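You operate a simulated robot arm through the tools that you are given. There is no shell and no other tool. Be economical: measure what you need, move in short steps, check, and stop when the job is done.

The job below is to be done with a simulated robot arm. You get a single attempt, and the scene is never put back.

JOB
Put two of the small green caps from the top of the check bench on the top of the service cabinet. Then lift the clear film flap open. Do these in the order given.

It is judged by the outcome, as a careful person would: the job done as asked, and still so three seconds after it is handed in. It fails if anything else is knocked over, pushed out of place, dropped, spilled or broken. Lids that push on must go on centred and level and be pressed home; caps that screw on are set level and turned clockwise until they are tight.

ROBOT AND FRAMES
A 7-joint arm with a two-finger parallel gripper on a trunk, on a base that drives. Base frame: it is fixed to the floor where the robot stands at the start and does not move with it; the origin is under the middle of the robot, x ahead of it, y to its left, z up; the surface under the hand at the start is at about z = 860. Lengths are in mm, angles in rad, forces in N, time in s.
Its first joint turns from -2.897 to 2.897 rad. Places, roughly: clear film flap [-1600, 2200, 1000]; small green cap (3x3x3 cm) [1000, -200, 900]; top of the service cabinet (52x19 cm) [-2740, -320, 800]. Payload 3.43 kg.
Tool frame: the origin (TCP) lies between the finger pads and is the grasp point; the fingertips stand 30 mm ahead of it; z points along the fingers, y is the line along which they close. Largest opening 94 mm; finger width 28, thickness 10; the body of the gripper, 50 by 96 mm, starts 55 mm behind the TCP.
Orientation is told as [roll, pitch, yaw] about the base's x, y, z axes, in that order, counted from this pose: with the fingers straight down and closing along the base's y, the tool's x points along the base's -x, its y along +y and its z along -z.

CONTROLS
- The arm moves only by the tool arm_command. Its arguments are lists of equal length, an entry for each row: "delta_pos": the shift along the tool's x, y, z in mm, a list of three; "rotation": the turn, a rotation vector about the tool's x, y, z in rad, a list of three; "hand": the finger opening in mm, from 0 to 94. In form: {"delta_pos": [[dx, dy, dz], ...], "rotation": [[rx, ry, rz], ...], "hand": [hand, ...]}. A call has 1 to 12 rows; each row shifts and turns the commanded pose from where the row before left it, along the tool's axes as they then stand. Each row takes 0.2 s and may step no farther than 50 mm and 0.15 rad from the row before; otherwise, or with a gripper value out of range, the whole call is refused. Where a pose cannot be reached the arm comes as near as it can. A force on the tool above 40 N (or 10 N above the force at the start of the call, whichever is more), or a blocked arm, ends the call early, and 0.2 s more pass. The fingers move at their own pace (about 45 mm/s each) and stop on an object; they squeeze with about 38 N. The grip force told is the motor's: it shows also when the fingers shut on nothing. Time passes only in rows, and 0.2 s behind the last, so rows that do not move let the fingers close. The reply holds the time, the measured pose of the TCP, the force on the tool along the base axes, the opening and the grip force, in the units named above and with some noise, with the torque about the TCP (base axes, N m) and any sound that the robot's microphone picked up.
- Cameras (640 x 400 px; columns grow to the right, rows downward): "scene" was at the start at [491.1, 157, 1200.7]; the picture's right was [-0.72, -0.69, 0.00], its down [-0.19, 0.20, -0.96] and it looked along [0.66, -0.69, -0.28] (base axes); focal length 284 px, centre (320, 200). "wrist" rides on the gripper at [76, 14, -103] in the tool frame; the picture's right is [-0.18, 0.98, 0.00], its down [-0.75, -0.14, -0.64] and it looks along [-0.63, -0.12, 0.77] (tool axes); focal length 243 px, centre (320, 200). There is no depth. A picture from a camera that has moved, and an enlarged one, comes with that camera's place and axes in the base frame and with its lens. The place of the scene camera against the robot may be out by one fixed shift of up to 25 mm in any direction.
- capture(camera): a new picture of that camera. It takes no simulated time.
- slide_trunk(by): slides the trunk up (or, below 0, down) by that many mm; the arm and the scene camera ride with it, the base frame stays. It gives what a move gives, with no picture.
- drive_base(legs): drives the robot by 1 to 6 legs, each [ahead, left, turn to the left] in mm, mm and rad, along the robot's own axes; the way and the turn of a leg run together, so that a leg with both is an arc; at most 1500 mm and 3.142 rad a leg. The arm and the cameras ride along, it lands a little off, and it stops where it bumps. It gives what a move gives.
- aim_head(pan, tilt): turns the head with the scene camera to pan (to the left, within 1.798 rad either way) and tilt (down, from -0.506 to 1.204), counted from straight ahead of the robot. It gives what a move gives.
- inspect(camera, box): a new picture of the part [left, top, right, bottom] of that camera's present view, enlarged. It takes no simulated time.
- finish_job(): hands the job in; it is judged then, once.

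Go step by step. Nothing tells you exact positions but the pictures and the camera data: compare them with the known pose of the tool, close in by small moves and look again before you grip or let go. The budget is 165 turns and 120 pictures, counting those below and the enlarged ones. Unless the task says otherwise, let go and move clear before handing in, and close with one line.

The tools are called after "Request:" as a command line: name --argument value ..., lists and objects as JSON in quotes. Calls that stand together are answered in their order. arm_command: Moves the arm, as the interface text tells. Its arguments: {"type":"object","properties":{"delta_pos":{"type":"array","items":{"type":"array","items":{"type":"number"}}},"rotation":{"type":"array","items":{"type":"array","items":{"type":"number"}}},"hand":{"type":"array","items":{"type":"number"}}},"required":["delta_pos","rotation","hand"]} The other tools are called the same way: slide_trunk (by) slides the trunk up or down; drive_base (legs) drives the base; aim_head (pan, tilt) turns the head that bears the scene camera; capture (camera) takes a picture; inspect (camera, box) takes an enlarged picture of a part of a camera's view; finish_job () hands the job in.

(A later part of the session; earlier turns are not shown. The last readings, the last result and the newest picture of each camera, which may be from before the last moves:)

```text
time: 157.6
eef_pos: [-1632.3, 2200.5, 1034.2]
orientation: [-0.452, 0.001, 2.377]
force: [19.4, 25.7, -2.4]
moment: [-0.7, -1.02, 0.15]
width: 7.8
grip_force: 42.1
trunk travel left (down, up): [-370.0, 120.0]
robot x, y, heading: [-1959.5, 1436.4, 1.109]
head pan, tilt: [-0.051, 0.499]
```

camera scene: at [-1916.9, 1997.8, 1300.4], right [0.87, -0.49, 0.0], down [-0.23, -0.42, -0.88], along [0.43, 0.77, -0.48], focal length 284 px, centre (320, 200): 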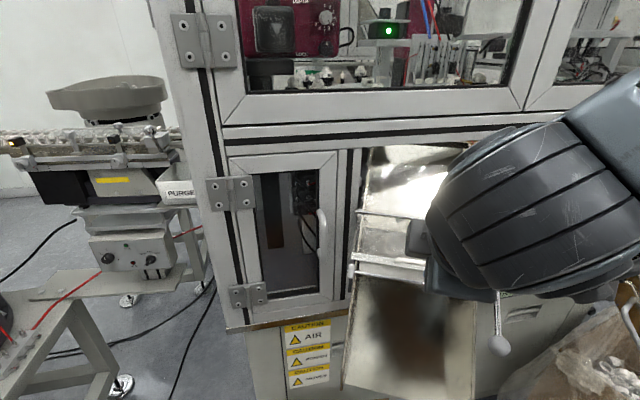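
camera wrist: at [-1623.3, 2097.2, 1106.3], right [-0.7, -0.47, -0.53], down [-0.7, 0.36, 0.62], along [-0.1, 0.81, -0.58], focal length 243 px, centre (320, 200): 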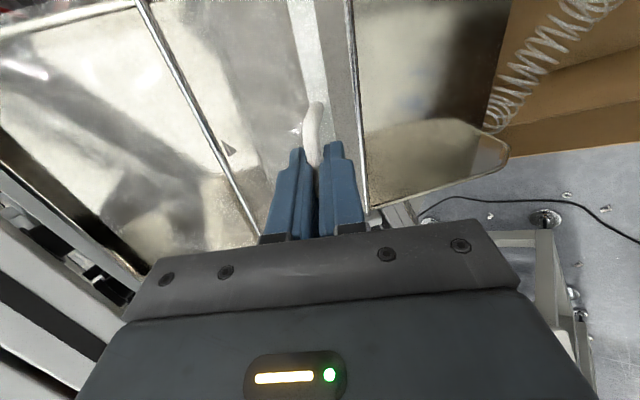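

Request:
arm_command --delta_pos '[[0, -2, 0], [0, -9.9, -11.9], [0, 0, 0]]' --rotation '[[0, 0, 0], [-0.11, 0, 0], [0, 0, 0]]' --hand '[4, 4, 4]'

Request:
capture --camera "wrist"

```text
time: 158.3
eef_pos: [-1632.9, 2200.5, 1034.9]
orientation: [-0.319, -0.012, 2.372]
force: [14.1, 16.5, -1.0]
moment: [-0.58, -0.86, 0.89]
width: 8.2
grip_force: 42.5
trunk travel left (down, up): [-370.0, 120.0]
robot x, y, heading: [-1960.4, 1440.7, 1.106]
head pan, tilt: [-0.051, 0.499]
stopped in row 3: the force on the tool passed its limit at 47 N (the readings are from after the stop); the commanded pose is now the measured one
```

```text
48 pictures are left
camera wrist: at [-1607.3, 2112.6, 1127.7], right [-0.78, -0.54, -0.31], down [-0.58, 0.47, 0.66], along [-0.21, 0.7, -0.68], focal length 243 px, centre (320, 200)
```

wrist: 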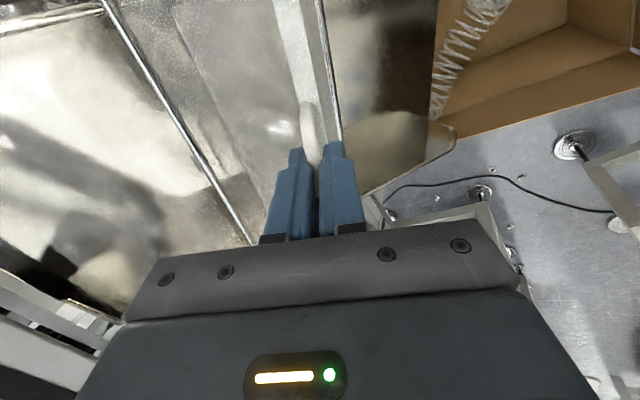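

The arm stopped moving although the flap itself isn't resisting vertically. I'll check what is obstructing in the scene view.

Request:
capture --camera "scene"

Request:
inspect --camera "wrist" --box '[220, 80, 420, 240]'

```text
47 pictures are left
camera scene: at [-1915.9, 1998.9, 1300.1], right [0.87, -0.49, 0.0], down [-0.23, -0.42, -0.88], along [0.43, 0.77, -0.48], focal length 284 px, centre (320, 200)
```

scene: 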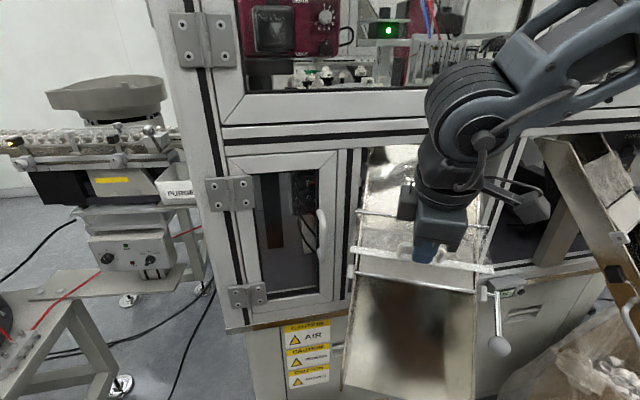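

```text
2.50 times, centred on (320, 160) of wrist
camera zoom: at [-1607.3, 2112.6, 1127.7], right [-0.78, -0.54, -0.31], down [-0.58, 0.47, 0.66], along [-0.21, 0.7, -0.68], focal length 606 px, centre (320, 300)
```

zoom: 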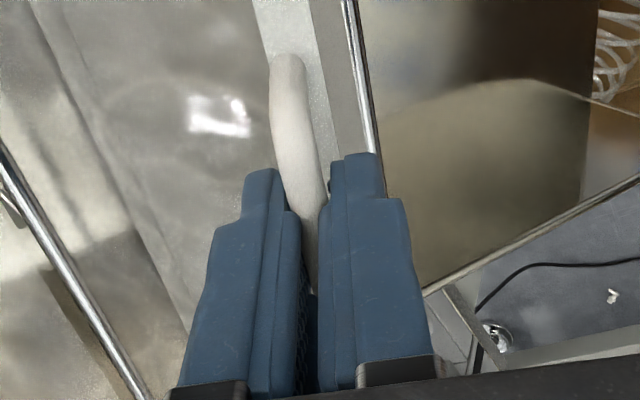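

Nothing obviously blocks the arm. I'll probe with a small pure upward move and read the force.

Request:
arm_command --delta_pos '[[0, -1.6, -4.7], [0, 0, 0], [0, 0, 0]]' --rotation '[[0, 0, 0], [0, 0, 0], [0, 0, 0]]' --hand '[4, 4, 4]'

```text
time: 158.7
eef_pos: [-1632.7, 2200.9, 1033.8]
orientation: [-0.307, -0.024, 2.37]
force: [10.5, 12.1, -0.9]
moment: [-0.6, -0.93, 0.91]
width: 8.4
grip_force: 42.1
trunk travel left (down, up): [-370.0, 120.0]
robot x, y, heading: [-1960.8, 1437.5, 1.111]
head pan, tilt: [-0.051, 0.499]
stopped in row 2: the force on the tool passed its limit at 43 N (the readings are from after the stop); the commanded pose is now the measured one
```

Request:
inspect --camera "scene" --box '[330, 190, 510, 310]'

```text
3.33 times, centred on (420, 250) of scene
camera zoom: at [-1915.7, 1999.0, 1300.2], right [0.87, -0.49, 0.0], down [-0.23, -0.42, -0.88], along [0.43, 0.77, -0.48], focal length 947 px, centre (-13, 33)
```

zoom: 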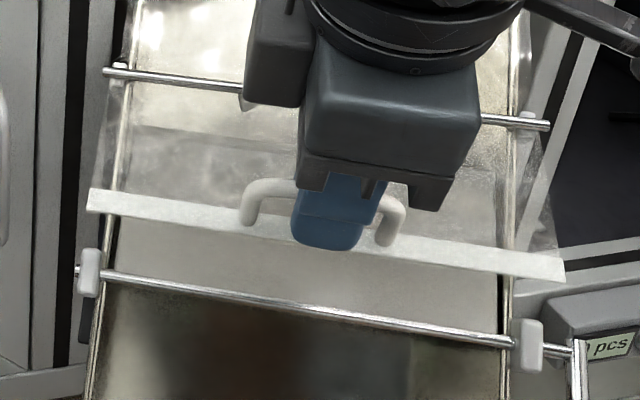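

I'll relax the twist in the tool and probe with a very small move to learn which direction the force builds.

Request:
arm_command --delta_pos '[[0, 0, 0], [0, -0.6, -1.9], [0, 0, 0]]' --rotation '[[0, 0, 0], [0, 0, 0], [0, 0, 0]]' --hand '[4, 4, 4]'

```text
time: 159.3
eef_pos: [-1631.5, 2200.1, 1027.3]
orientation: [-0.292, -0.038, 2.359]
force: [10.4, 12.2, 2.7]
moment: [-0.66, -1.05, 0.89]
width: 8.5
grip_force: 42.6
trunk travel left (down, up): [-370.0, 120.0]
robot x, y, heading: [-1956.5, 1440.1, 1.109]
head pan, tilt: [-0.051, 0.499]
stopped in row 3: the force on the tool passed its limit at 45 N (the readings are from after the stop); the commanded pose is now the measured one
```

The grip seems to be binding. I'll open the fingers slightly to release the stress and see whether the flap stays up by itself.

Request:
arm_command --delta_pos '[[0, 0, 0], [0, 0, 0], [0, 0, 0], [0, 0, 0]]' --rotation '[[0, 0, 0], [0, 0, 0], [0, 0, 0], [0, 0, 0]]' --hand '[20, 30, 30, 30]'

Request:
inspect --camera "scene" --box '[330, 190, 510, 310]'

Request:
inspect --camera "wrist" --box '[220, 60, 420, 240]'

```text
time: 160.3
eef_pos: [-1634.3, 2197.5, 1027.1]
orientation: [-0.286, -0.042, 2.356]
force: [0.2, -0.2, -0.6]
moment: [-0.02, -0.04, 0.03]
width: 29.9
grip_force: 0.0
trunk travel left (down, up): [-370.0, 120.0]
robot x, y, heading: [-1960.7, 1430.7, 1.112]
head pan, tilt: [-0.051, 0.499]
```

```text
3.33 times, centred on (420, 250) of scene
camera zoom: at [-1916.0, 1998.6, 1300.4], right [0.87, -0.49, 0.0], down [-0.23, -0.42, -0.88], along [0.43, 0.77, -0.48], focal length 947 px, centre (-13, 33)
```

zoom: 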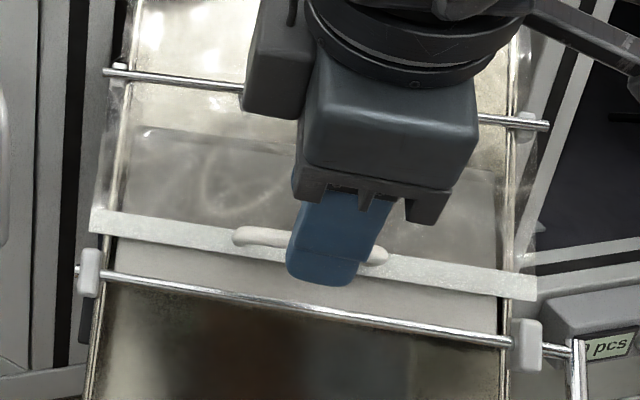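

```text
2.22 times, centred on (320, 150) of wrist
camera zoom: at [-1606.1, 2111.0, 1119.3], right [-0.8, -0.53, -0.27], down [-0.55, 0.48, 0.69], along [-0.23, 0.7, -0.67], focal length 539 px, centre (320, 311)
```

zoom: 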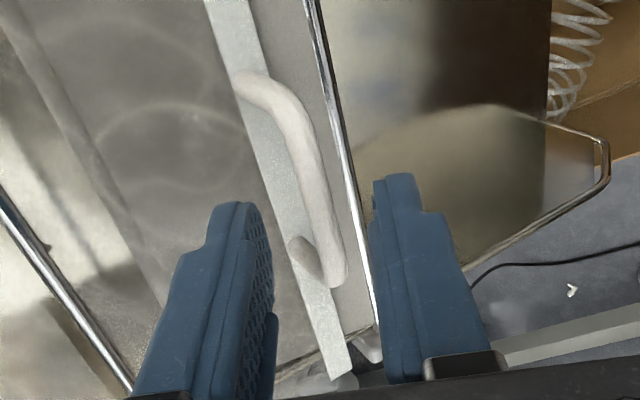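

The flap fell back closed on release (nothing harmed), and the force is zero. I'll back away from the handle and test in free space whether the arm itself can follow the arc poses.

Request:
arm_command --delta_pos '[[0, 0, -20], [0, 0, -25], [0, 0, -30]]' --rotation '[[0, 0, 0], [0, 0, 0], [0, 0, 0]]' --hand '[34, 34, 34]'

Request:
arm_command --delta_pos '[[0, 0, 0], [0, -10, 0], [0, -10, 0], [0, -15, 0], [0, -15, 0], [0, 0, 0]]' --rotation '[[-0.1, 0.042, -0.022], [-0.1, 0, 0], [-0.08, 0, 0], [0, 0, 0], [0, 0, 0], [0, 0, 0]]' --hand '[34, 34, 34, 34, 34, 34]'

```text
time: 161.1
eef_pos: [-1657.7, 2181.3, 1052.4]
orientation: [-0.25, -0.052, 2.353]
force: [0.0, -0.4, 0.1]
moment: [0.0, 0.02, 0.01]
width: 34.0
grip_force: 0.1
out of reach, approached as far as the arm can: row 2, 3
trunk travel left (down, up): [-370.0, 120.0]
robot x, y, heading: [-1964.1, 1439.5, 1.117]
head pan, tilt: [-0.051, 0.499]
```

```text
time: 162.5
eef_pos: [-1654.2, 2181.1, 1056.2]
orientation: [-0.253, -0.062, 2.351]
force: [0.0, 0.6, 0.8]
moment: [0.0, 0.02, 0.0]
width: 34.2
grip_force: 0.0
out of reach, approached as far as the arm can: row 1, 2, 3, 4, 5
trunk travel left (down, up): [-370.0, 120.0]
robot x, y, heading: [-1958.6, 1434.5, 1.105]
head pan, tilt: [-0.051, 0.499]
```

Confirmed: the wrist hits a joint limit here, not the flap. I'll raise the arm and reposition the base more to the right, facing the machine squarely, so the needed yaw is within range.

Request:
arm_command --delta_pos '[[0, 0, -40], [0, 0, -40], [0, 0, -40], [0, 0, -40], [0, 10, 0]]' --rotation '[[0, 0, 0.1], [0, 0, 0.13], [0, 0, 0.13], [0, 0, 0.13], [0, 0, 0.1]]' --hand '[34, 34, 34, 34, 34]'

Request:
drive_base --legs '[[0, 0, 0.45]]'

Request:
drive_base --legs '[[-15, -279, 0]]'

Request:
aim_head --pan -0.4 --tilt 0.6

Request:
capture --camera "scene"

```text
time: 163.7
eef_pos: [-1685.3, 2142.6, 1215.0]
orientation: [-0.195, -0.194, 1.772]
force: [0.0, -0.4, -0.1]
moment: [-0.03, -0.02, 0.0]
width: 33.7
grip_force: 0.0
trunk travel left (down, up): [-370.0, 120.0]
robot x, y, heading: [-1957.1, 1439.0, 1.11]
head pan, tilt: [-0.051, 0.499]
```

```text
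time: 165.4
eef_pos: [-2019.7, 2192.2, 1216.2]
orientation: [-0.195, -0.202, 2.22]
force: [0.0, -0.2, 0.0]
moment: [-0.02, 0.01, 0.04]
width: 34.3
grip_force: 0.1
trunk travel left (down, up): [-370.0, 120.0]
robot x, y, heading: [-1961.8, 1439.2, 1.556]
head pan, tilt: [-0.051, 0.499]
```

```text
time: 167.4
eef_pos: [-1739.3, 2173.3, 1213.6]
orientation: [-0.187, -0.2, 2.216]
force: [0.0, 0.4, 0.8]
moment: [0.0, 0.02, 0.04]
width: 34.0
grip_force: 0.1
trunk travel left (down, up): [-370.0, 120.0]
robot x, y, heading: [-1679.1, 1416.2, 1.554]
head pan, tilt: [-0.051, 0.499]
```

```text
time: 168.2
eef_pos: [-1740.0, 2172.4, 1213.9]
orientation: [-0.184, -0.201, 2.216]
force: [0.2, 0.4, 0.7]
moment: [0.0, 0.01, 0.02]
width: 33.9
grip_force: 0.0
trunk travel left (down, up): [-370.0, 120.0]
robot x, y, heading: [-1682.1, 1416.5, 1.559]
head pan, tilt: [-0.4, 0.6]
```

```text
42 pictures are left
camera scene: at [-1850.8, 1933.0, 1291.4], right [0.92, -0.4, 0.0], down [-0.23, -0.52, -0.83], along [0.33, 0.76, -0.56], focal length 284 px, centre (320, 200)
```

scene: 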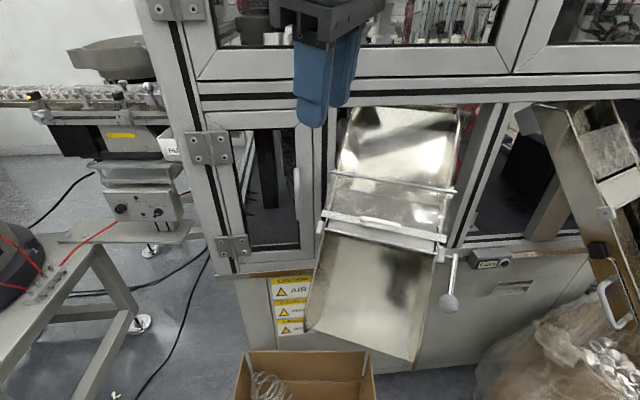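

Now I'll restore the tool orientation (level about the hinge axis, yaw 2.378, tilt 45°) and check that it's reachable here.

Request:
arm_command --delta_pos '[[0, 0, 0], [0, 0, 0], [0, 0, 0], [0, 0, 0], [0, 0, 0], [0, 0, 0], [0, 0, 0], [0, 0, 0]]' --rotation '[[0, 0.1, -0.06], [0, 0.1, -0.06], [0.12, 0, 0], [0.12, 0, 0], [0.12, 0, 0], [0.12, 0, 0], [0.12, 0, 0], [0, 0, 0]]' --hand '[34, 34, 34, 34, 34, 34, 34, 34]'

```text
time: 170.0
eef_pos: [-1739.4, 2172.3, 1199.7]
orientation: [-0.75, 0.025, 2.293]
force: [0.4, -0.2, 0.8]
moment: [0.01, 0.02, -0.02]
width: 33.8
grip_force: 0.0
trunk travel left (down, up): [-370.0, 120.0]
robot x, y, heading: [-1679.2, 1417.2, 1.559]
head pan, tilt: [-0.4, 0.6]
```

Request:
arm_command --delta_pos '[[0, 0, 0], [12, 14.8, 32.2], [12, 14.8, 32.2], [12, 14.8, 32.2], [12, 14.8, 32.2], [12, 14.8, 32.2], [0, 0, 0]]' --rotation '[[0.035, -0.078, -0.042], [0, 0, 0], [0, 0, 0], [0, 0, 0], [0, 0, 0], [0, 0, 0], [0, 0, 0]]' --hand '[34, 34, 34, 34, 34, 34, 34]'

Request:
inspect --camera "wrist" --box '[220, 60, 420, 240]'

```text
time: 171.6
eef_pos: [-1650.2, 2182.2, 1051.4]
orientation: [-0.831, -0.005, 2.384]
force: [1.1, -0.1, 0.2]
moment: [-0.02, 0.0, 0.02]
width: 34.1
grip_force: 0.1
trunk travel left (down, up): [-370.0, 120.0]
robot x, y, heading: [-1683.9, 1416.5, 1.557]
head pan, tilt: [-0.4, 0.6]
```

```text
2.22 times, centred on (320, 150) of wrist
camera zoom: at [-1651.8, 2066.8, 1110.3], right [-0.59, -0.35, -0.72], down [-0.81, 0.24, 0.54], along [-0.01, 0.9, -0.43], focal length 539 px, centre (320, 311)
```

zoom: 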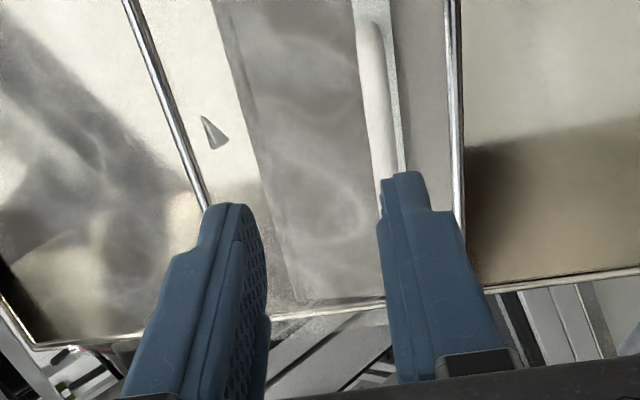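

Request:
arm_command --delta_pos '[[2.4, 17.6, 0], [0, 0, 20], [0, 0, 15], [0, 0, 0]]' --rotation '[[-0.046, 0, 0], [0, 0, 0], [0, 0, 0], [0, 0, 0]]' --hand '[34, 34, 34, 34]'

Request:
inspect --camera "wrist" --box '[220, 60, 420, 240]'

```text
time: 172.6
eef_pos: [-1639.2, 2189.5, 1012.3]
orientation: [-0.783, -0.004, 2.383]
force: [0.2, 0.2, 0.0]
moment: [0.0, -0.01, 0.02]
width: 33.9
grip_force: 0.1
trunk travel left (down, up): [-370.0, 120.0]
robot x, y, heading: [-1684.4, 1414.1, 1.555]
head pan, tilt: [-0.4, 0.6]
```

```text
2.22 times, centred on (320, 150) of wrist
camera zoom: at [-1639.4, 2076.5, 1075.7], right [-0.62, -0.38, -0.69], down [-0.79, 0.26, 0.56], along [-0.03, 0.89, -0.46], focal length 539 px, centre (320, 311)
```

zoom: 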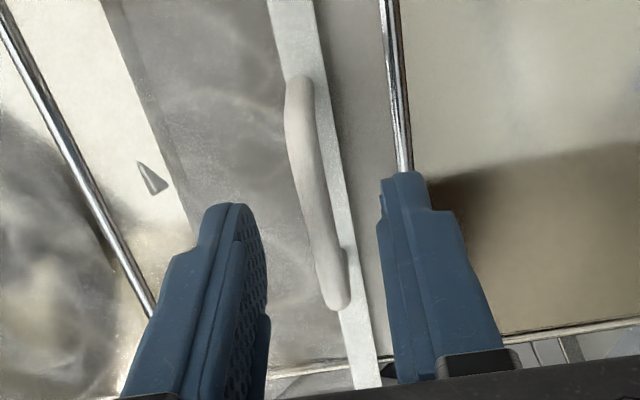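

The handle is 45 mm ahead and centred. Before gripping again, I'll rehearse the arc in free air (25 mm clear) to make sure every pose is reachable.

Request:
arm_command --delta_pos '[[0, -6.4, -10.4], [0, -6.25, -10.3], [0, -6.5, -10.25], [0, -6.2, -10.4], [0, -5.95, -10.3], [0, -5.4, -10.4], [0, -5.0, -10.2], [0, -7.3, -12.1], [0, -11.1, -12.3], [0, -13.4, -9.8], [0, -15.2, -6.7], [0, -16.2, -3.5]]' --rotation '[[-0.14, 0, 0], [-0.14, 0, 0], [-0.14, 0, 0], [-0.14, 0, 0], [-0.115, 0, 0], [-0.08, 0, 0], [-0.03, 0, 0], [0, 0, 0], [0, 0, 0], [0, 0, 0], [0, 0, 0], [0, 0, 0]]' --hand '[34, 34, 34, 34, 34, 34, 34, 34, 34, 34, 34, 34]'

Request:
capture --camera "scene"

```text
time: 175.2
eef_pos: [-1621.9, 2208.2, 1113.0]
orientation: [0.003, -0.003, 2.381]
force: [0.5, 0.0, 0.1]
moment: [0.0, -0.02, -0.04]
width: 34.0
grip_force: 0.0
out of reach, approached as far as the arm can: row 9, 10, 11, 12
trunk travel left (down, up): [-370.0, 120.0]
robot x, y, heading: [-1683.4, 1418.8, 1.557]
head pan, tilt: [-0.4, 0.6]
```

```text
39 pictures are left
camera scene: at [-1850.7, 1933.0, 1291.3], right [0.92, -0.4, 0.0], down [-0.23, -0.52, -0.83], along [0.33, 0.76, -0.56], focal length 284 px, centre (320, 200)
```

scene: 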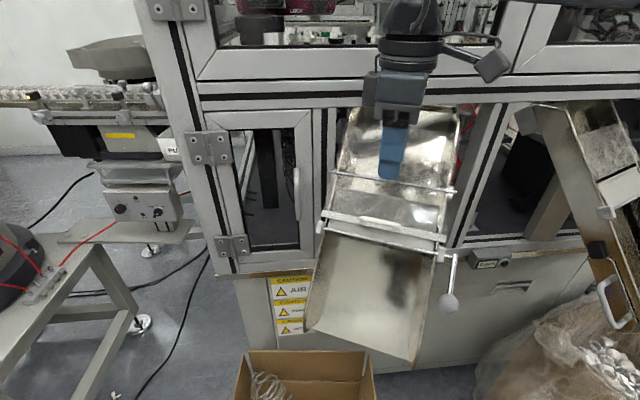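

The first eight poses work; beyond that the tool is too high for the arm. I'll raise the trunk fully and rehearse the last part again.

Request:
slide_trunk --by 118

Request:
arm_command --delta_pos '[[0, 0, 40], [0, 0, 38], [0, -20, 20], [0, -20, 0], [0, -20, 0], [0, -15, 0], [0, 0, 0]]' --rotation '[[0, 0, 0], [0, 0, 0], [0, 0, 0], [0, 0, 0], [0, 0, 0], [0, 0, 0], [0, 0, 0]]' --hand '[34, 34, 34, 34, 34, 34, 34]'

```text
time: 176.7
eef_pos: [-1621.9, 2208.8, 1229.1]
orientation: [0.001, -0.004, 2.382]
force: [0.0, -0.2, 1.1]
moment: [0.02, 0.01, 0.01]
width: 33.7
grip_force: 0.1
trunk travel left (down, up): [-488.0, 2.0]
robot x, y, heading: [-1682.1, 1419.7, 1.558]
head pan, tilt: [-0.4, 0.6]
```

```text
time: 178.3
eef_pos: [-1618.5, 2212.5, 1151.6]
orientation: [-0.004, -0.004, 2.373]
force: [-0.7, 0.7, -0.1]
moment: [0.01, 0.0, 0.0]
width: 34.0
grip_force: 0.0
out of reach, approached as far as the arm can: row 3, 4, 5, 6
trunk travel left (down, up): [-488.0, 2.0]
robot x, y, heading: [-1685.5, 1415.9, 1.558]
head pan, tilt: [-0.4, 0.6]
```

The limit is now horizontal reach with this yaw. I'll test whether a smaller yaw or forward tilt extends it.

Request:
arm_command --delta_pos '[[0, 0, 0], [0, 0, 0], [0, -20, 20], [0, -20, 0], [0, 0, 0]]' --rotation '[[0, 0, 0.15], [0, 0, 0.15], [0, 0, 0], [0, 0, 0], [0, 0, 0]]' --hand '[34, 34, 34, 34, 34]'

```text
time: 179.5
eef_pos: [-1581.8, 2232.9, 1131.7]
orientation: [0.003, -0.003, 2.082]
force: [-0.3, 0.0, 0.3]
moment: [0.02, 0.01, -0.03]
width: 34.0
grip_force: 0.0
trunk travel left (down, up): [-488.0, 2.0]
robot x, y, heading: [-1679.1, 1419.8, 1.557]
head pan, tilt: [-0.4, 0.6]
```

A smaller yaw reaches fine, so the wrist yaw is the limit; standing further right will fix it. I'll retract the arm, then shift the base right.

Request:
arm_command --delta_pos '[[0, 0, -40], [0, 0, -30], [33, 18, -10], [33, 18, -10], [33, 18, 0], [33, 18, 0]]' --rotation '[[0, 0, 0], [0, 0, 0], [0, 0, 0], [0, 0, 0], [0, 0, 0], [0, 0, 0]]' --hand '[34, 34, 34, 34, 34, 34]'

Request:
drive_base --legs '[[0, -300, 0]]'

Request:
aim_head --pan 0.1 --tilt 0.65

Request:
capture --camera "scene"

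```text
time: 180.9
eef_pos: [-1582.2, 2079.3, 1221.2]
orientation: [0.002, -0.003, 2.084]
force: [-0.6, 0.2, 0.4]
moment: [-0.01, 0.0, 0.03]
width: 34.0
grip_force: 0.1
trunk travel left (down, up): [-488.0, 2.0]
robot x, y, heading: [-1681.7, 1416.6, 1.557]
head pan, tilt: [-0.4, 0.6]
```

```text
time: 182.5
eef_pos: [-1386.1, 2076.4, 1221.7]
orientation: [0.002, -0.003, 2.081]
force: [0.5, 0.4, -0.1]
moment: [-0.01, 0.03, -0.02]
width: 33.8
grip_force: 0.0
trunk travel left (down, up): [-488.0, 2.0]
robot x, y, heading: [-1485.2, 1414.4, 1.554]
head pan, tilt: [-0.4, 0.6]
stopped in leg 1: the robot was blocked; the commanded pose is now the measured one
```

```text
time: 183.4
eef_pos: [-1385.3, 2076.5, 1221.3]
orientation: [0.003, -0.005, 2.082]
force: [0.5, 0.1, -0.5]
moment: [-0.03, 0.0, -0.01]
width: 34.0
grip_force: 0.0
trunk travel left (down, up): [-488.0, 2.0]
robot x, y, heading: [-1484.2, 1414.9, 1.559]
head pan, tilt: [0.099, 0.649]
```

```text
38 pictures are left
camera scene: at [-1697.5, 1935.3, 1405.1], right [1.0, 0.09, 0.0], down [0.05, -0.6, -0.8], along [-0.07, 0.79, -0.6], focal length 284 px, centre (320, 200)
```

scene: 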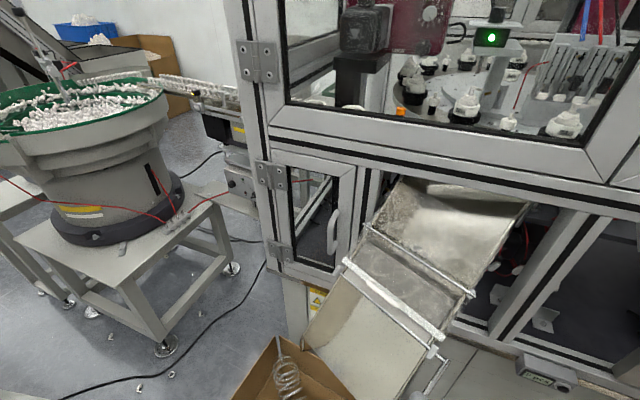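

The base touched something on its right, probably the bag-lined box. I'll look there to make sure nothing moved.

Request:
aim_head --pan -0.9 --tilt 0.9

Request:
capture --camera "scene"

```text
time: 184.7
eef_pos: [-1385.9, 2077.6, 1221.7]
orientation: [0.001, -0.002, 2.081]
force: [-0.2, -1.0, -0.5]
moment: [0.04, 0.0, -0.03]
width: 33.9
grip_force: 0.1
trunk travel left (down, up): [-488.0, 2.0]
robot x, y, heading: [-1486.1, 1416.6, 1.558]
head pan, tilt: [-0.901, 0.901]
```

```text
37 pictures are left
camera scene: at [-1630.3, 1895.0, 1384.6], right [0.61, -0.79, 0.0], down [-0.62, -0.48, -0.62], along [0.49, 0.38, -0.78], focal length 284 px, centre (320, 200)
```

scene: 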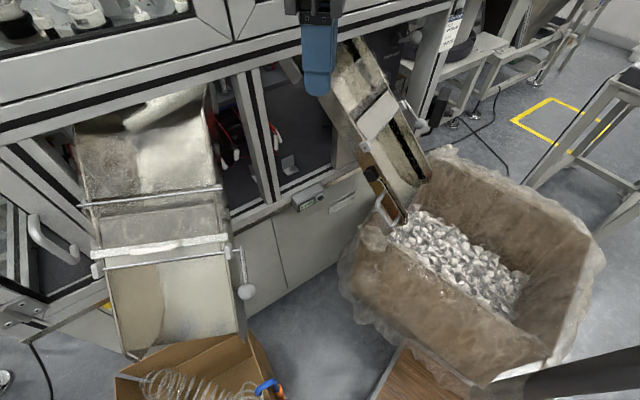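

The bag box stands in place. I'll ease off it by 15 mm and test, in free air, the farthest pose the arc will need.

Request:
drive_base --legs '[[0, 15, 0]]'

Request:
arm_command --delta_pos '[[-40, 21, 4], [-40, 21, 4], [-40, 21, 4], [-40, 21, 4], [-40, 21, 4], [0, 0, 0], [0, 0, 0], [-12.2, -31.4, 20], [-12.2, -31.4, 20], [-12.2, -31.4, 20], [0, 0, 0]]' --rotation '[[0, 0, 0], [0, 0, 0], [0, 0, 0], [0, 0, 0], [0, 0, 0], [0, 0, -0.11], [0, 0, -0.11], [0, 0, 0], [0, 0, 0], [0, 0, 0], [0, 0, 0]]' --hand '[34, 34, 34, 34, 34, 34, 34, 34, 34, 34, 34]'

```text
time: 185.4
eef_pos: [-1401.0, 2076.1, 1221.0]
orientation: [0.001, -0.003, 2.081]
force: [0.2, -0.7, -0.9]
moment: [-0.01, 0.01, -0.02]
width: 33.6
grip_force: 0.1
trunk travel left (down, up): [-488.0, 2.0]
robot x, y, heading: [-1497.6, 1413.1, 1.56]
head pan, tilt: [-0.901, 0.901]
```

```text
time: 187.6
eef_pos: [-1555.5, 2272.4, 1151.1]
orientation: [0.01, 0.003, 2.312]
force: [-3.1, -3.0, -0.9]
moment: [0.17, -0.21, 0.12]
width: 34.0
grip_force: 0.1
trunk travel left (down, up): [-488.0, 2.0]
robot x, y, heading: [-1499.4, 1415.1, 1.562]
head pan, tilt: [-0.901, 0.901]
stopped in row 10: the force on the tool passed its limit at 90 N (the readings are from after the stop); the commanded pose is now the measured one
```

Contact: at [-1555,2272,1151] the gripper touched the machine's beam. I'll back away at once and look.

Request:
arm_command --delta_pos '[[12, 31, 0], [12, 31, 0]]' --rotation '[[0, 0, 0], [0, 0, 0]]' --hand '[34, 34]'

Request:
aim_head --pan 0.1 --tilt 0.5

Request:
capture --camera "scene"

Request:
capture --camera "wrist"

```text
time: 188.2
eef_pos: [-1585.0, 2213.5, 1151.8]
orientation: [0.009, 0.003, 2.309]
force: [0.8, 0.1, 0.2]
moment: [-0.03, 0.02, -0.03]
width: 34.0
grip_force: 0.1
trunk travel left (down, up): [-488.0, 2.0]
robot x, y, heading: [-1502.1, 1416.2, 1.553]
head pan, tilt: [-0.901, 0.901]
```

```text
time: 189.5
eef_pos: [-1585.6, 2212.2, 1152.5]
orientation: [0.011, 0.002, 2.308]
force: [-0.2, 0.6, 0.2]
moment: [0.0, 0.02, 0.06]
width: 34.1
grip_force: 0.1
trunk travel left (down, up): [-488.0, 2.0]
robot x, y, heading: [-1499.3, 1408.7, 1.56]
head pan, tilt: [0.099, 0.499]
```

```text
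36 pictures are left
camera scene: at [-1713.1, 1939.6, 1418.4], right [1.0, 0.09, 0.0], down [0.04, -0.48, -0.88], along [-0.08, 0.87, -0.48], focal length 284 px, centre (320, 200)
```

scene: 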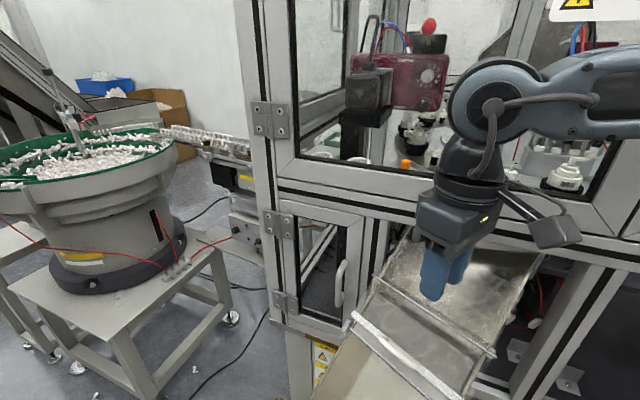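

```text
35 pictures are left
camera wrist: at [-1543.2, 2147.7, 1255.3], right [-0.85, -0.53, 0.01], down [-0.4, 0.66, 0.64], along [-0.34, 0.54, -0.77], focal length 243 px, centre (320, 200)
```

wrist: 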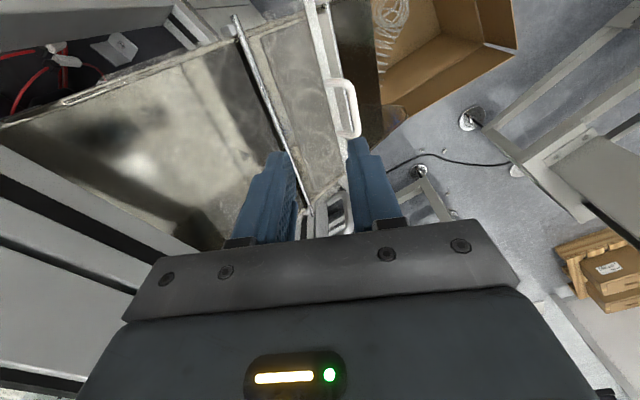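

The gripper's side housing reached the frame, so that pose is too close with this yaw. A better way: grip the handle by its two ends (closing along the hinge axis), so it can pivot freely in the pads without turning the tool. I'll retract and turn the wrist to yaw 0.81.

Request:
arm_command --delta_pos '[[30, 27, -13], [30, 27, -13], [30, 27, -13]]' --rotation '[[0, 0, 0], [0, 0, 0], [0, 0, 0]]' --hand '[34, 34, 34]'

Request:
arm_command --delta_pos '[[0, 0, 0], [0, 0, 0], [0, 0, 0], [0, 0, 0], [0, 0, 0], [0, 0, 0], [0, 0, 0], [0, 0, 0], [0, 0, 0], [0, 0, 0], [0, 0, 0]]' --rotation '[[0, 0, 0.15], [0, 0, 0.15], [0, 0, 0.15], [0, 0, 0.15], [0, 0, 0.15], [0, 0, 0.15], [0, 0, 0.15], [0, 0, 0.15], [0, 0, 0.15], [0, 0, 0.149], [0, 0, 0]]' --hand '[90, 90, 90, 90, 90, 90, 90, 90, 90, 90, 90]'

Request:
arm_command --delta_pos '[[0, 0, 0], [0, 0, 0], [0, 0, 0], [0, 0, 0]]' --rotation '[[0, -0.12, 0], [0, -0.12, 0], [0, -0.11, 0], [0, 0, 0]]' --hand '[90, 90, 90, 90]'

Request:
capture --camera "wrist"

```text
time: 190.3
eef_pos: [-1585.3, 2093.6, 1193.7]
orientation: [0.007, 0.005, 2.309]
force: [0.2, -0.8, -0.6]
moment: [-0.02, 0.05, -0.02]
width: 33.9
grip_force: 0.1
trunk travel left (down, up): [-488.0, 2.0]
robot x, y, heading: [-1501.3, 1414.1, 1.56]
head pan, tilt: [0.099, 0.499]
```

```text
time: 192.7
eef_pos: [-1584.2, 2092.9, 1191.5]
orientation: [-0.003, 0.01, 0.809]
force: [0.3, -0.6, 0.1]
moment: [0.0, 0.06, 0.0]
width: 89.9
grip_force: 0.0
trunk travel left (down, up): [-488.0, 2.0]
robot x, y, heading: [-1499.8, 1415.1, 1.563]
head pan, tilt: [0.099, 0.499]
```

```text
time: 193.7
eef_pos: [-1585.2, 2092.5, 1192.6]
orientation: [-0.001, -0.343, 0.81]
force: [-0.8, -0.5, -0.5]
moment: [-0.02, 0.03, -0.02]
width: 90.0
grip_force: 0.0
trunk travel left (down, up): [-488.0, 2.0]
robot x, y, heading: [-1502.9, 1415.7, 1.563]
head pan, tilt: [0.099, 0.499]
```

```text
34 pictures are left
camera wrist: at [-1667.0, 2025.3, 1264.0], right [-0.59, 0.8, 0.06], down [0.44, 0.26, 0.86], along [0.67, 0.53, -0.51], focal length 243 px, centre (320, 200)
```

wrist: 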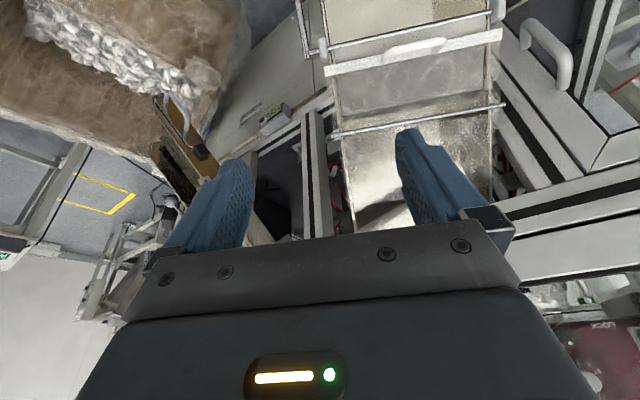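

All reachable here. I'll move to a pre-grasp point 75 mm short of the handle.

Request:
arm_command --delta_pos '[[2, 21.3, 29.3], [2, 21.3, 29.3], [2, 21.3, 29.3], [2, 21.3, 29.3], [2, 21.3, 29.3], [0, 0, 0]]' --rotation '[[0, 0, 0], [0, 0, 0], [0, 0, 0], [0, 0, 0], [0, 0, 0], [0, 0, 0]]' --hand '[90, 90, 90, 90, 90, 90]'

Request:
capture --camera "wrist"

Request:
capture --camera "scene"

```text
time: 195.1
eef_pos: [-1633.9, 2194.7, 1049.9]
orientation: [-0.004, -0.34, 0.812]
force: [-0.4, -0.4, 0.7]
moment: [0.03, 0.0, 0.01]
width: 89.9
grip_force: 0.1
trunk travel left (down, up): [-488.0, 2.0]
robot x, y, heading: [-1500.0, 1414.9, 1.56]
head pan, tilt: [0.099, 0.499]
```

```text
33 pictures are left
camera wrist: at [-1716.6, 2128.2, 1121.9], right [-0.59, 0.8, 0.06], down [0.44, 0.26, 0.86], along [0.67, 0.53, -0.51], focal length 243 px, centre (320, 200)
```

wrist: 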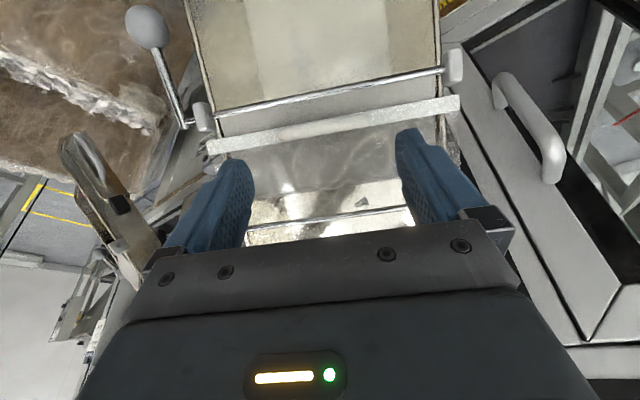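

```text
32 pictures are left
camera scene: at [-1713.3, 1939.7, 1418.4], right [1.0, 0.09, 0.0], down [0.04, -0.48, -0.88], along [-0.08, 0.87, -0.48], focal length 284 px, centre (320, 200)
```

scene: 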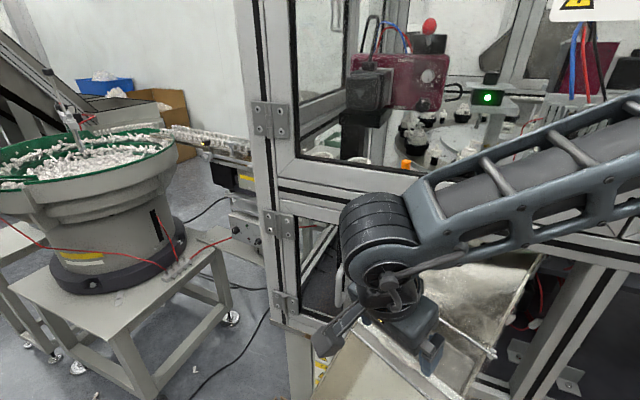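

Request:
inspect --camera "wrist" --box '[200, 80, 460, 240]'

```text
2.46 times, centred on (330, 160) of wrist
camera zoom: at [-1716.6, 2128.2, 1121.9], right [-0.59, 0.8, 0.06], down [0.44, 0.26, 0.86], along [0.67, 0.53, -0.51], focal length 597 px, centre (295, 298)
```

zoom: 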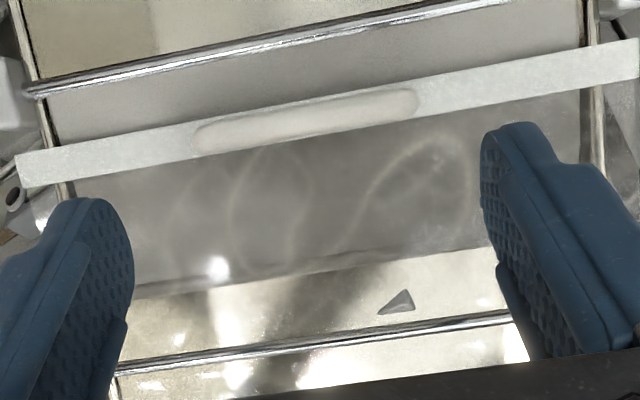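

The handle is 73 mm ahead, centred within 3 mm. I'll advance 53 mm so the fingers flank its ends.

Request:
arm_command --delta_pos '[[0.5, 2.3, 20], [0, 0, 15], [0, 0, 10], [0, 0, 8], [0, 0, 0]]' --rotation '[[0, 0, 0], [0, 0, 0], [0, 0, 0], [0, 0, 0], [0, 0, 0]]' --hand '[90, 90, 90, 90, 90]'

Request:
inspect --camera "wrist" --box '[200, 80, 460, 240]'

```text
time: 196.3
eef_pos: [-1624.0, 2208.6, 1000.3]
orientation: [-0.002, -0.341, 0.811]
force: [-0.1, 0.0, -0.1]
moment: [-0.01, 0.0, 0.05]
width: 89.9
grip_force: 0.0
trunk travel left (down, up): [-488.0, 2.0]
robot x, y, heading: [-1499.9, 1412.9, 1.557]
head pan, tilt: [0.099, 0.499]
```

```text
2.46 times, centred on (330, 160) of wrist
camera zoom: at [-1706.2, 2141.4, 1072.3], right [-0.59, 0.8, 0.06], down [0.44, 0.26, 0.86], along [0.67, 0.53, -0.51], focal length 597 px, centre (295, 298)
```

zoom: 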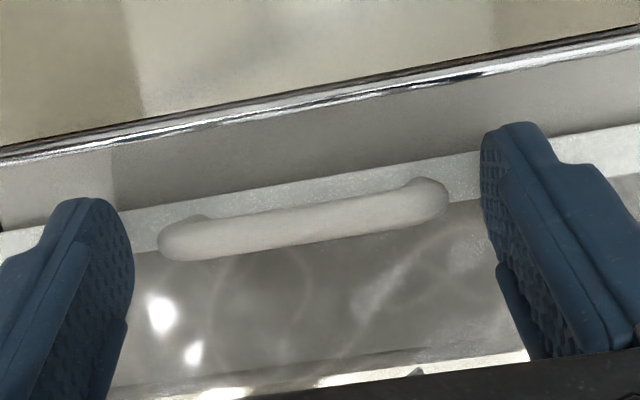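

The handle sits nicely between the pads. Closing on its ends.

Request:
arm_command --delta_pos '[[0, 0, 0], [0, 0, 0], [0, 0, 0], [0, 0, 0]]' --rotation '[[0, 0, 0], [0, 0, 0], [0, 0, 0], [0, 0, 0]]' --hand '[75, 60, 55, 55]'

Request:
inspect --camera "wrist" --box '[200, 80, 460, 240]'

```text
time: 197.3
eef_pos: [-1625.8, 2209.7, 1000.7]
orientation: [0.002, -0.341, 0.811]
force: [-8.8, 9.0, -0.7]
moment: [0.64, 0.72, 0.49]
width: 67.4
grip_force: 45.1
trunk travel left (down, up): [-488.0, 2.0]
robot x, y, heading: [-1500.7, 1412.8, 1.557]
head pan, tilt: [0.099, 0.499]
```

```text
2.46 times, centred on (330, 160) of wrist
camera zoom: at [-1707.0, 2141.9, 1072.7], right [-0.59, 0.8, 0.06], down [0.44, 0.26, 0.86], along [0.67, 0.54, -0.51], focal length 597 px, centre (295, 298)
```

zoom: 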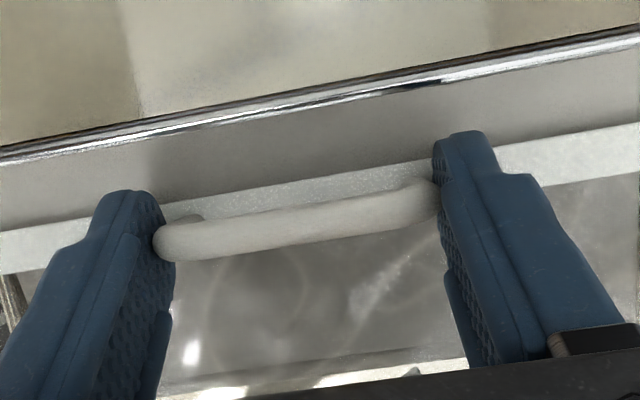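

Held at 67 mm. Now the arc, translation only; first three steps and a check.

Request:
arm_command --delta_pos '[[1.1, 1, -14.0], [-1.3, 0, -14.0], [-3.8, 0, -13.6], [0, 0, 0]]' --rotation '[[0, 0, 0], [0, 0, 0], [0, 0, 0], [0, 0, 0]]' --hand '[55, 55, 55, 55]'

Request:
inspect --camera "wrist" --box '[200, 80, 460, 240]'

```text
time: 198.3
eef_pos: [-1630.6, 2202.8, 1042.4]
orientation: [-0.004, -0.341, 0.812]
force: [-7.2, -0.6, 2.7]
moment: [-0.01, -0.28, -0.18]
width: 66.9
grip_force: 41.4
trunk travel left (down, up): [-488.0, 2.0]
robot x, y, heading: [-1500.3, 1416.0, 1.552]
head pan, tilt: [0.099, 0.499]
```

```text
2.46 times, centred on (330, 160) of wrist
camera zoom: at [-1713.6, 2135.1, 1113.3], right [-0.59, 0.8, 0.06], down [0.44, 0.26, 0.86], along [0.67, 0.53, -0.51], focal length 597 px, centre (295, 298)
```

zoom: 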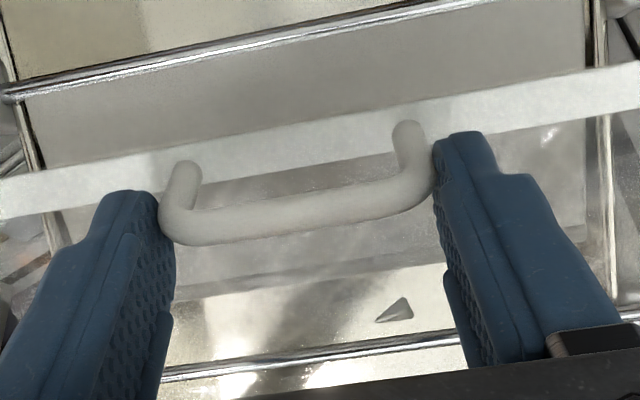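

Excellent: the flap rises, pivoting freely in the pads with low force. I'll continue along the arc.

Request:
arm_command --delta_pos '[[-6.1, 0, -12.7], [-8.2, 0, -11.5], [-10.1, 0, -9.9], [0, 0, 0]]' --rotation '[[0, 0, 0], [0, 0, 0], [0, 0, 0], [0, 0, 0]]' --hand '[55, 55, 55, 55]'

Request:
inspect --camera "wrist" --box '[200, 80, 460, 240]'

```text
time: 199.3
eef_pos: [-1623.0, 2211.4, 1080.1]
orientation: [-0.003, -0.341, 0.81]
force: [-6.4, -2.5, -3.4]
moment: [-0.32, 0.61, 0.03]
width: 66.9
grip_force: 44.8
trunk travel left (down, up): [-488.0, 2.0]
robot x, y, heading: [-1502.7, 1414.7, 1.56]
head pan, tilt: [0.099, 0.499]
```

```text
2.46 times, centred on (330, 160) of wrist
camera zoom: at [-1705.8, 2143.1, 1153.4], right [-0.59, 0.8, 0.06], down [0.44, 0.26, 0.86], along [0.67, 0.53, -0.51], focal length 597 px, centre (295, 298)
```

zoom: 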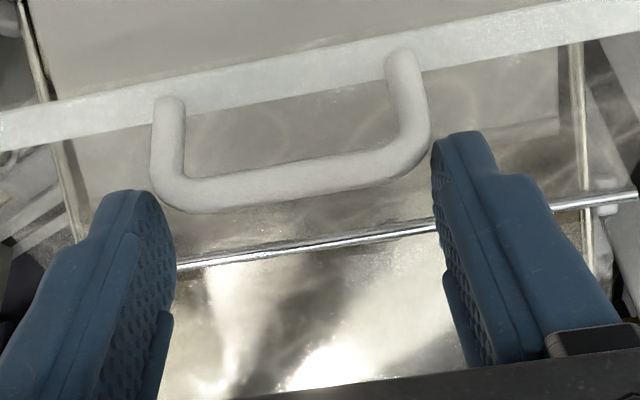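

The handle has slipped a few millimetres toward the pad edge but holds. I'll continue in slower half-steps and watch.

Request:
arm_command --delta_pos '[[-5.3, 0, -4.6], [-5.3, 0, -4.6], [-6.1, 0, -3.6], [0, 0, 0]]' --rotation '[[0, 0, 0], [0, 0, 0], [0, 0, 0], [0, 0, 0]]' --hand '[50, 50, 50, 50]'

Request:
inspect --camera "wrist" --box '[200, 80, 460, 240]'

```text
time: 200.3
eef_pos: [-1615.8, 2219.2, 1099.6]
orientation: [-0.002, -0.341, 0.812]
force: [-0.3, 0.7, 0.1]
moment: [0.03, 0.0, -0.03]
width: 50.1
grip_force: 0.0
trunk travel left (down, up): [-488.0, 2.0]
robot x, y, heading: [-1499.0, 1415.0, 1.558]
head pan, tilt: [0.099, 0.499]
```

```text
2.46 times, centred on (330, 160) of wrist
camera zoom: at [-1698.2, 2151.8, 1170.8], right [-0.59, 0.8, 0.06], down [0.44, 0.26, 0.86], along [0.67, 0.53, -0.51], focal length 597 px, centre (295, 298)
```

zoom: 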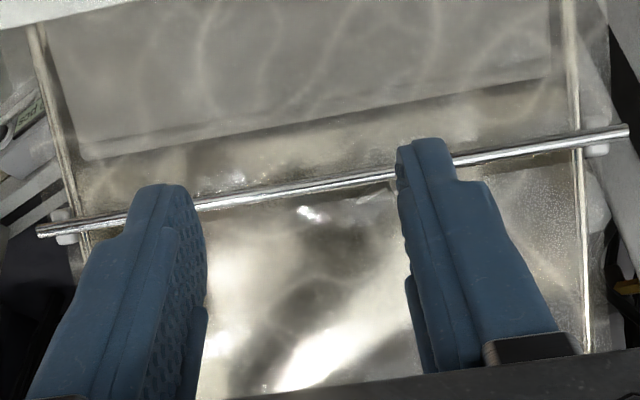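

The handle slipped off and the flap closed again, harmlessly. From the slip I fitted the true arc: hinge at u=551, z=1028, radius 78 mm. I'll re-grip deeper, tilted 45° so the tool starts square to the flap, and follow the corrected arc.

Request:
arm_command --delta_pos '[[25.5, 0, -9], [25.5, 0, -9], [0, 0, 0], [0, 0, 0], [0, 0, 0], [23.7, 0, 23.7], [23.7, 0, 23.7], [0, 0, 0]]' --rotation '[[0, 0, 0], [0, 0, 0], [0, -0.148, 0], [0, -0.148, 0], [0, -0.148, 0], [0, 0, 0], [0, 0, 0], [0, 0, 0]]' --hand '[70, 90, 90, 90, 90, 90, 90, 90]'

Request:
inspect --camera "wrist" --box '[200, 80, 460, 240]'

```text
time: 202.1
eef_pos: [-1653.7, 2179.8, 1031.7]
orientation: [-0.004, -0.787, 0.813]
force: [1.0, 0.9, -0.4]
moment: [-0.06, 0.01, 0.01]
width: 90.1
grip_force: 0.2
trunk travel left (down, up): [-488.0, 2.0]
robot x, y, heading: [-1496.2, 1412.5, 1.561]
head pan, tilt: [0.099, 0.499]
```

```text
2.46 times, centred on (330, 160) of wrist
camera zoom: at [-1750.4, 2097.7, 1050.9], right [-0.62, 0.77, 0.13], down [0.16, -0.04, 0.99], along [0.77, 0.63, -0.1], focal length 597 px, centre (295, 298)
```

zoom: 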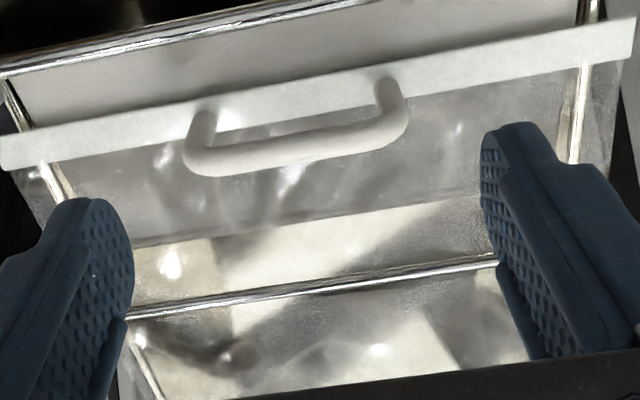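

Request:
arm_command --delta_pos '[[-3, -1.8, 15], [0, 0, 15], [0, 0, 10], [0, 0, 0]]' --rotation '[[0, 0, 0], [0, 0, 0], [0, 0, 0], [0, 0, 0]]' --hand '[90, 90, 90, 90]'

Request:
inspect --camera "wrist" --box '[200, 80, 460, 240]'

```text
time: 203.1
eef_pos: [-1630.2, 2200.7, 1005.8]
orientation: [-0.004, -0.784, 0.814]
force: [0.6, 0.2, -0.2]
moment: [0.02, 0.0, -0.01]
width: 90.2
grip_force: 0.0
trunk travel left (down, up): [-488.0, 2.0]
robot x, y, heading: [-1497.9, 1420.0, 1.561]
head pan, tilt: [0.099, 0.499]
```

```text
2.46 times, centred on (330, 160) of wrist
camera zoom: at [-1727.4, 2118.2, 1025.1], right [-0.62, 0.77, 0.13], down [0.16, -0.04, 0.99], along [0.77, 0.63, -0.1], focal length 597 px, centre (295, 298)
```

zoom: 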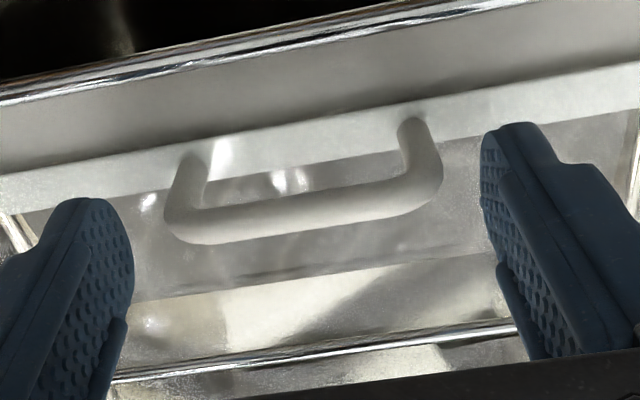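

Request:
arm_command --delta_pos '[[0, 1, 6], [0, 0, 5], [0, 0, 2], [0, 0, 0]]' --rotation '[[0, 0, 0], [0, 0, 0], [0, 0, 0], [0, 0, 0]]' --hand '[90, 90, 90, 90]'

Request:
inspect --camera "wrist" --box '[200, 80, 460, 240]'

```text
time: 204.1
eef_pos: [-1624.9, 2207.5, 996.4]
orientation: [-0.002, -0.784, 0.814]
force: [0.3, 0.6, -0.3]
moment: [-0.05, -0.01, 0.02]
width: 90.0
grip_force: 0.1
trunk travel left (down, up): [-488.0, 2.0]
robot x, y, heading: [-1498.2, 1413.3, 1.559]
head pan, tilt: [0.099, 0.499]
```

```text
2.46 times, centred on (330, 160) of wrist
camera zoom: at [-1721.3, 2125.2, 1015.7], right [-0.62, 0.77, 0.13], down [0.16, -0.04, 0.99], along [0.77, 0.63, -0.1], focal length 597 px, centre (295, 298)
```

zoom: 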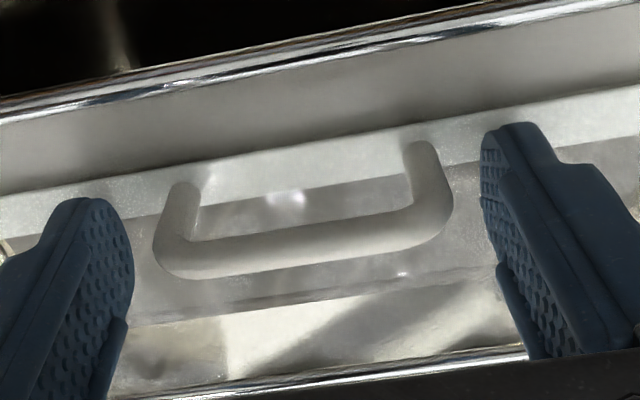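

The legs of the handle are well inside the pads. I'll close and lift through the first part of the corrected arc, turning the tool with the flap.

Request:
arm_command --delta_pos '[[0, 0, 0], [0, 0, 0], [0, 0, 0], [0, 0, 0], [-4.1, 0, -9.1], [-4.1, 0, -9.0], [0, 0, 0]]' --rotation '[[0, 0, 0], [0, 0, 0], [0, 0, 0], [0, 0, 0], [0, 0.12, 0], [0, 0.12, 0], [0, 0, 0]]' --hand '[70, 45, 45, 45, 45, 45, 45]'

Request:
inspect --camera "wrist" --box '[200, 80, 460, 240]'

```text
time: 205.7
eef_pos: [-1629.1, 2204.2, 1016.1]
orientation: [-0.001, -0.545, 0.81]
force: [-4.8, 22.8, -2.1]
moment: [0.32, 0.81, 0.4]
width: 67.5
grip_force: 44.4
trunk travel left (down, up): [-488.0, 2.0]
robot x, y, heading: [-1500.4, 1414.2, 1.559]
head pan, tilt: [0.099, 0.499]
```

```text
2.46 times, centred on (330, 160) of wrist
camera zoom: at [-1719.9, 2128.8, 1064.5], right [-0.6, 0.79, 0.09], down [0.32, 0.13, 0.94], along [0.73, 0.6, -0.33], focal length 597 px, centre (295, 298)
```

zoom: 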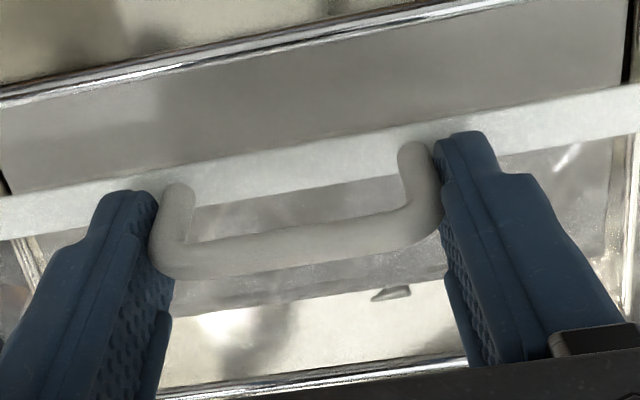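

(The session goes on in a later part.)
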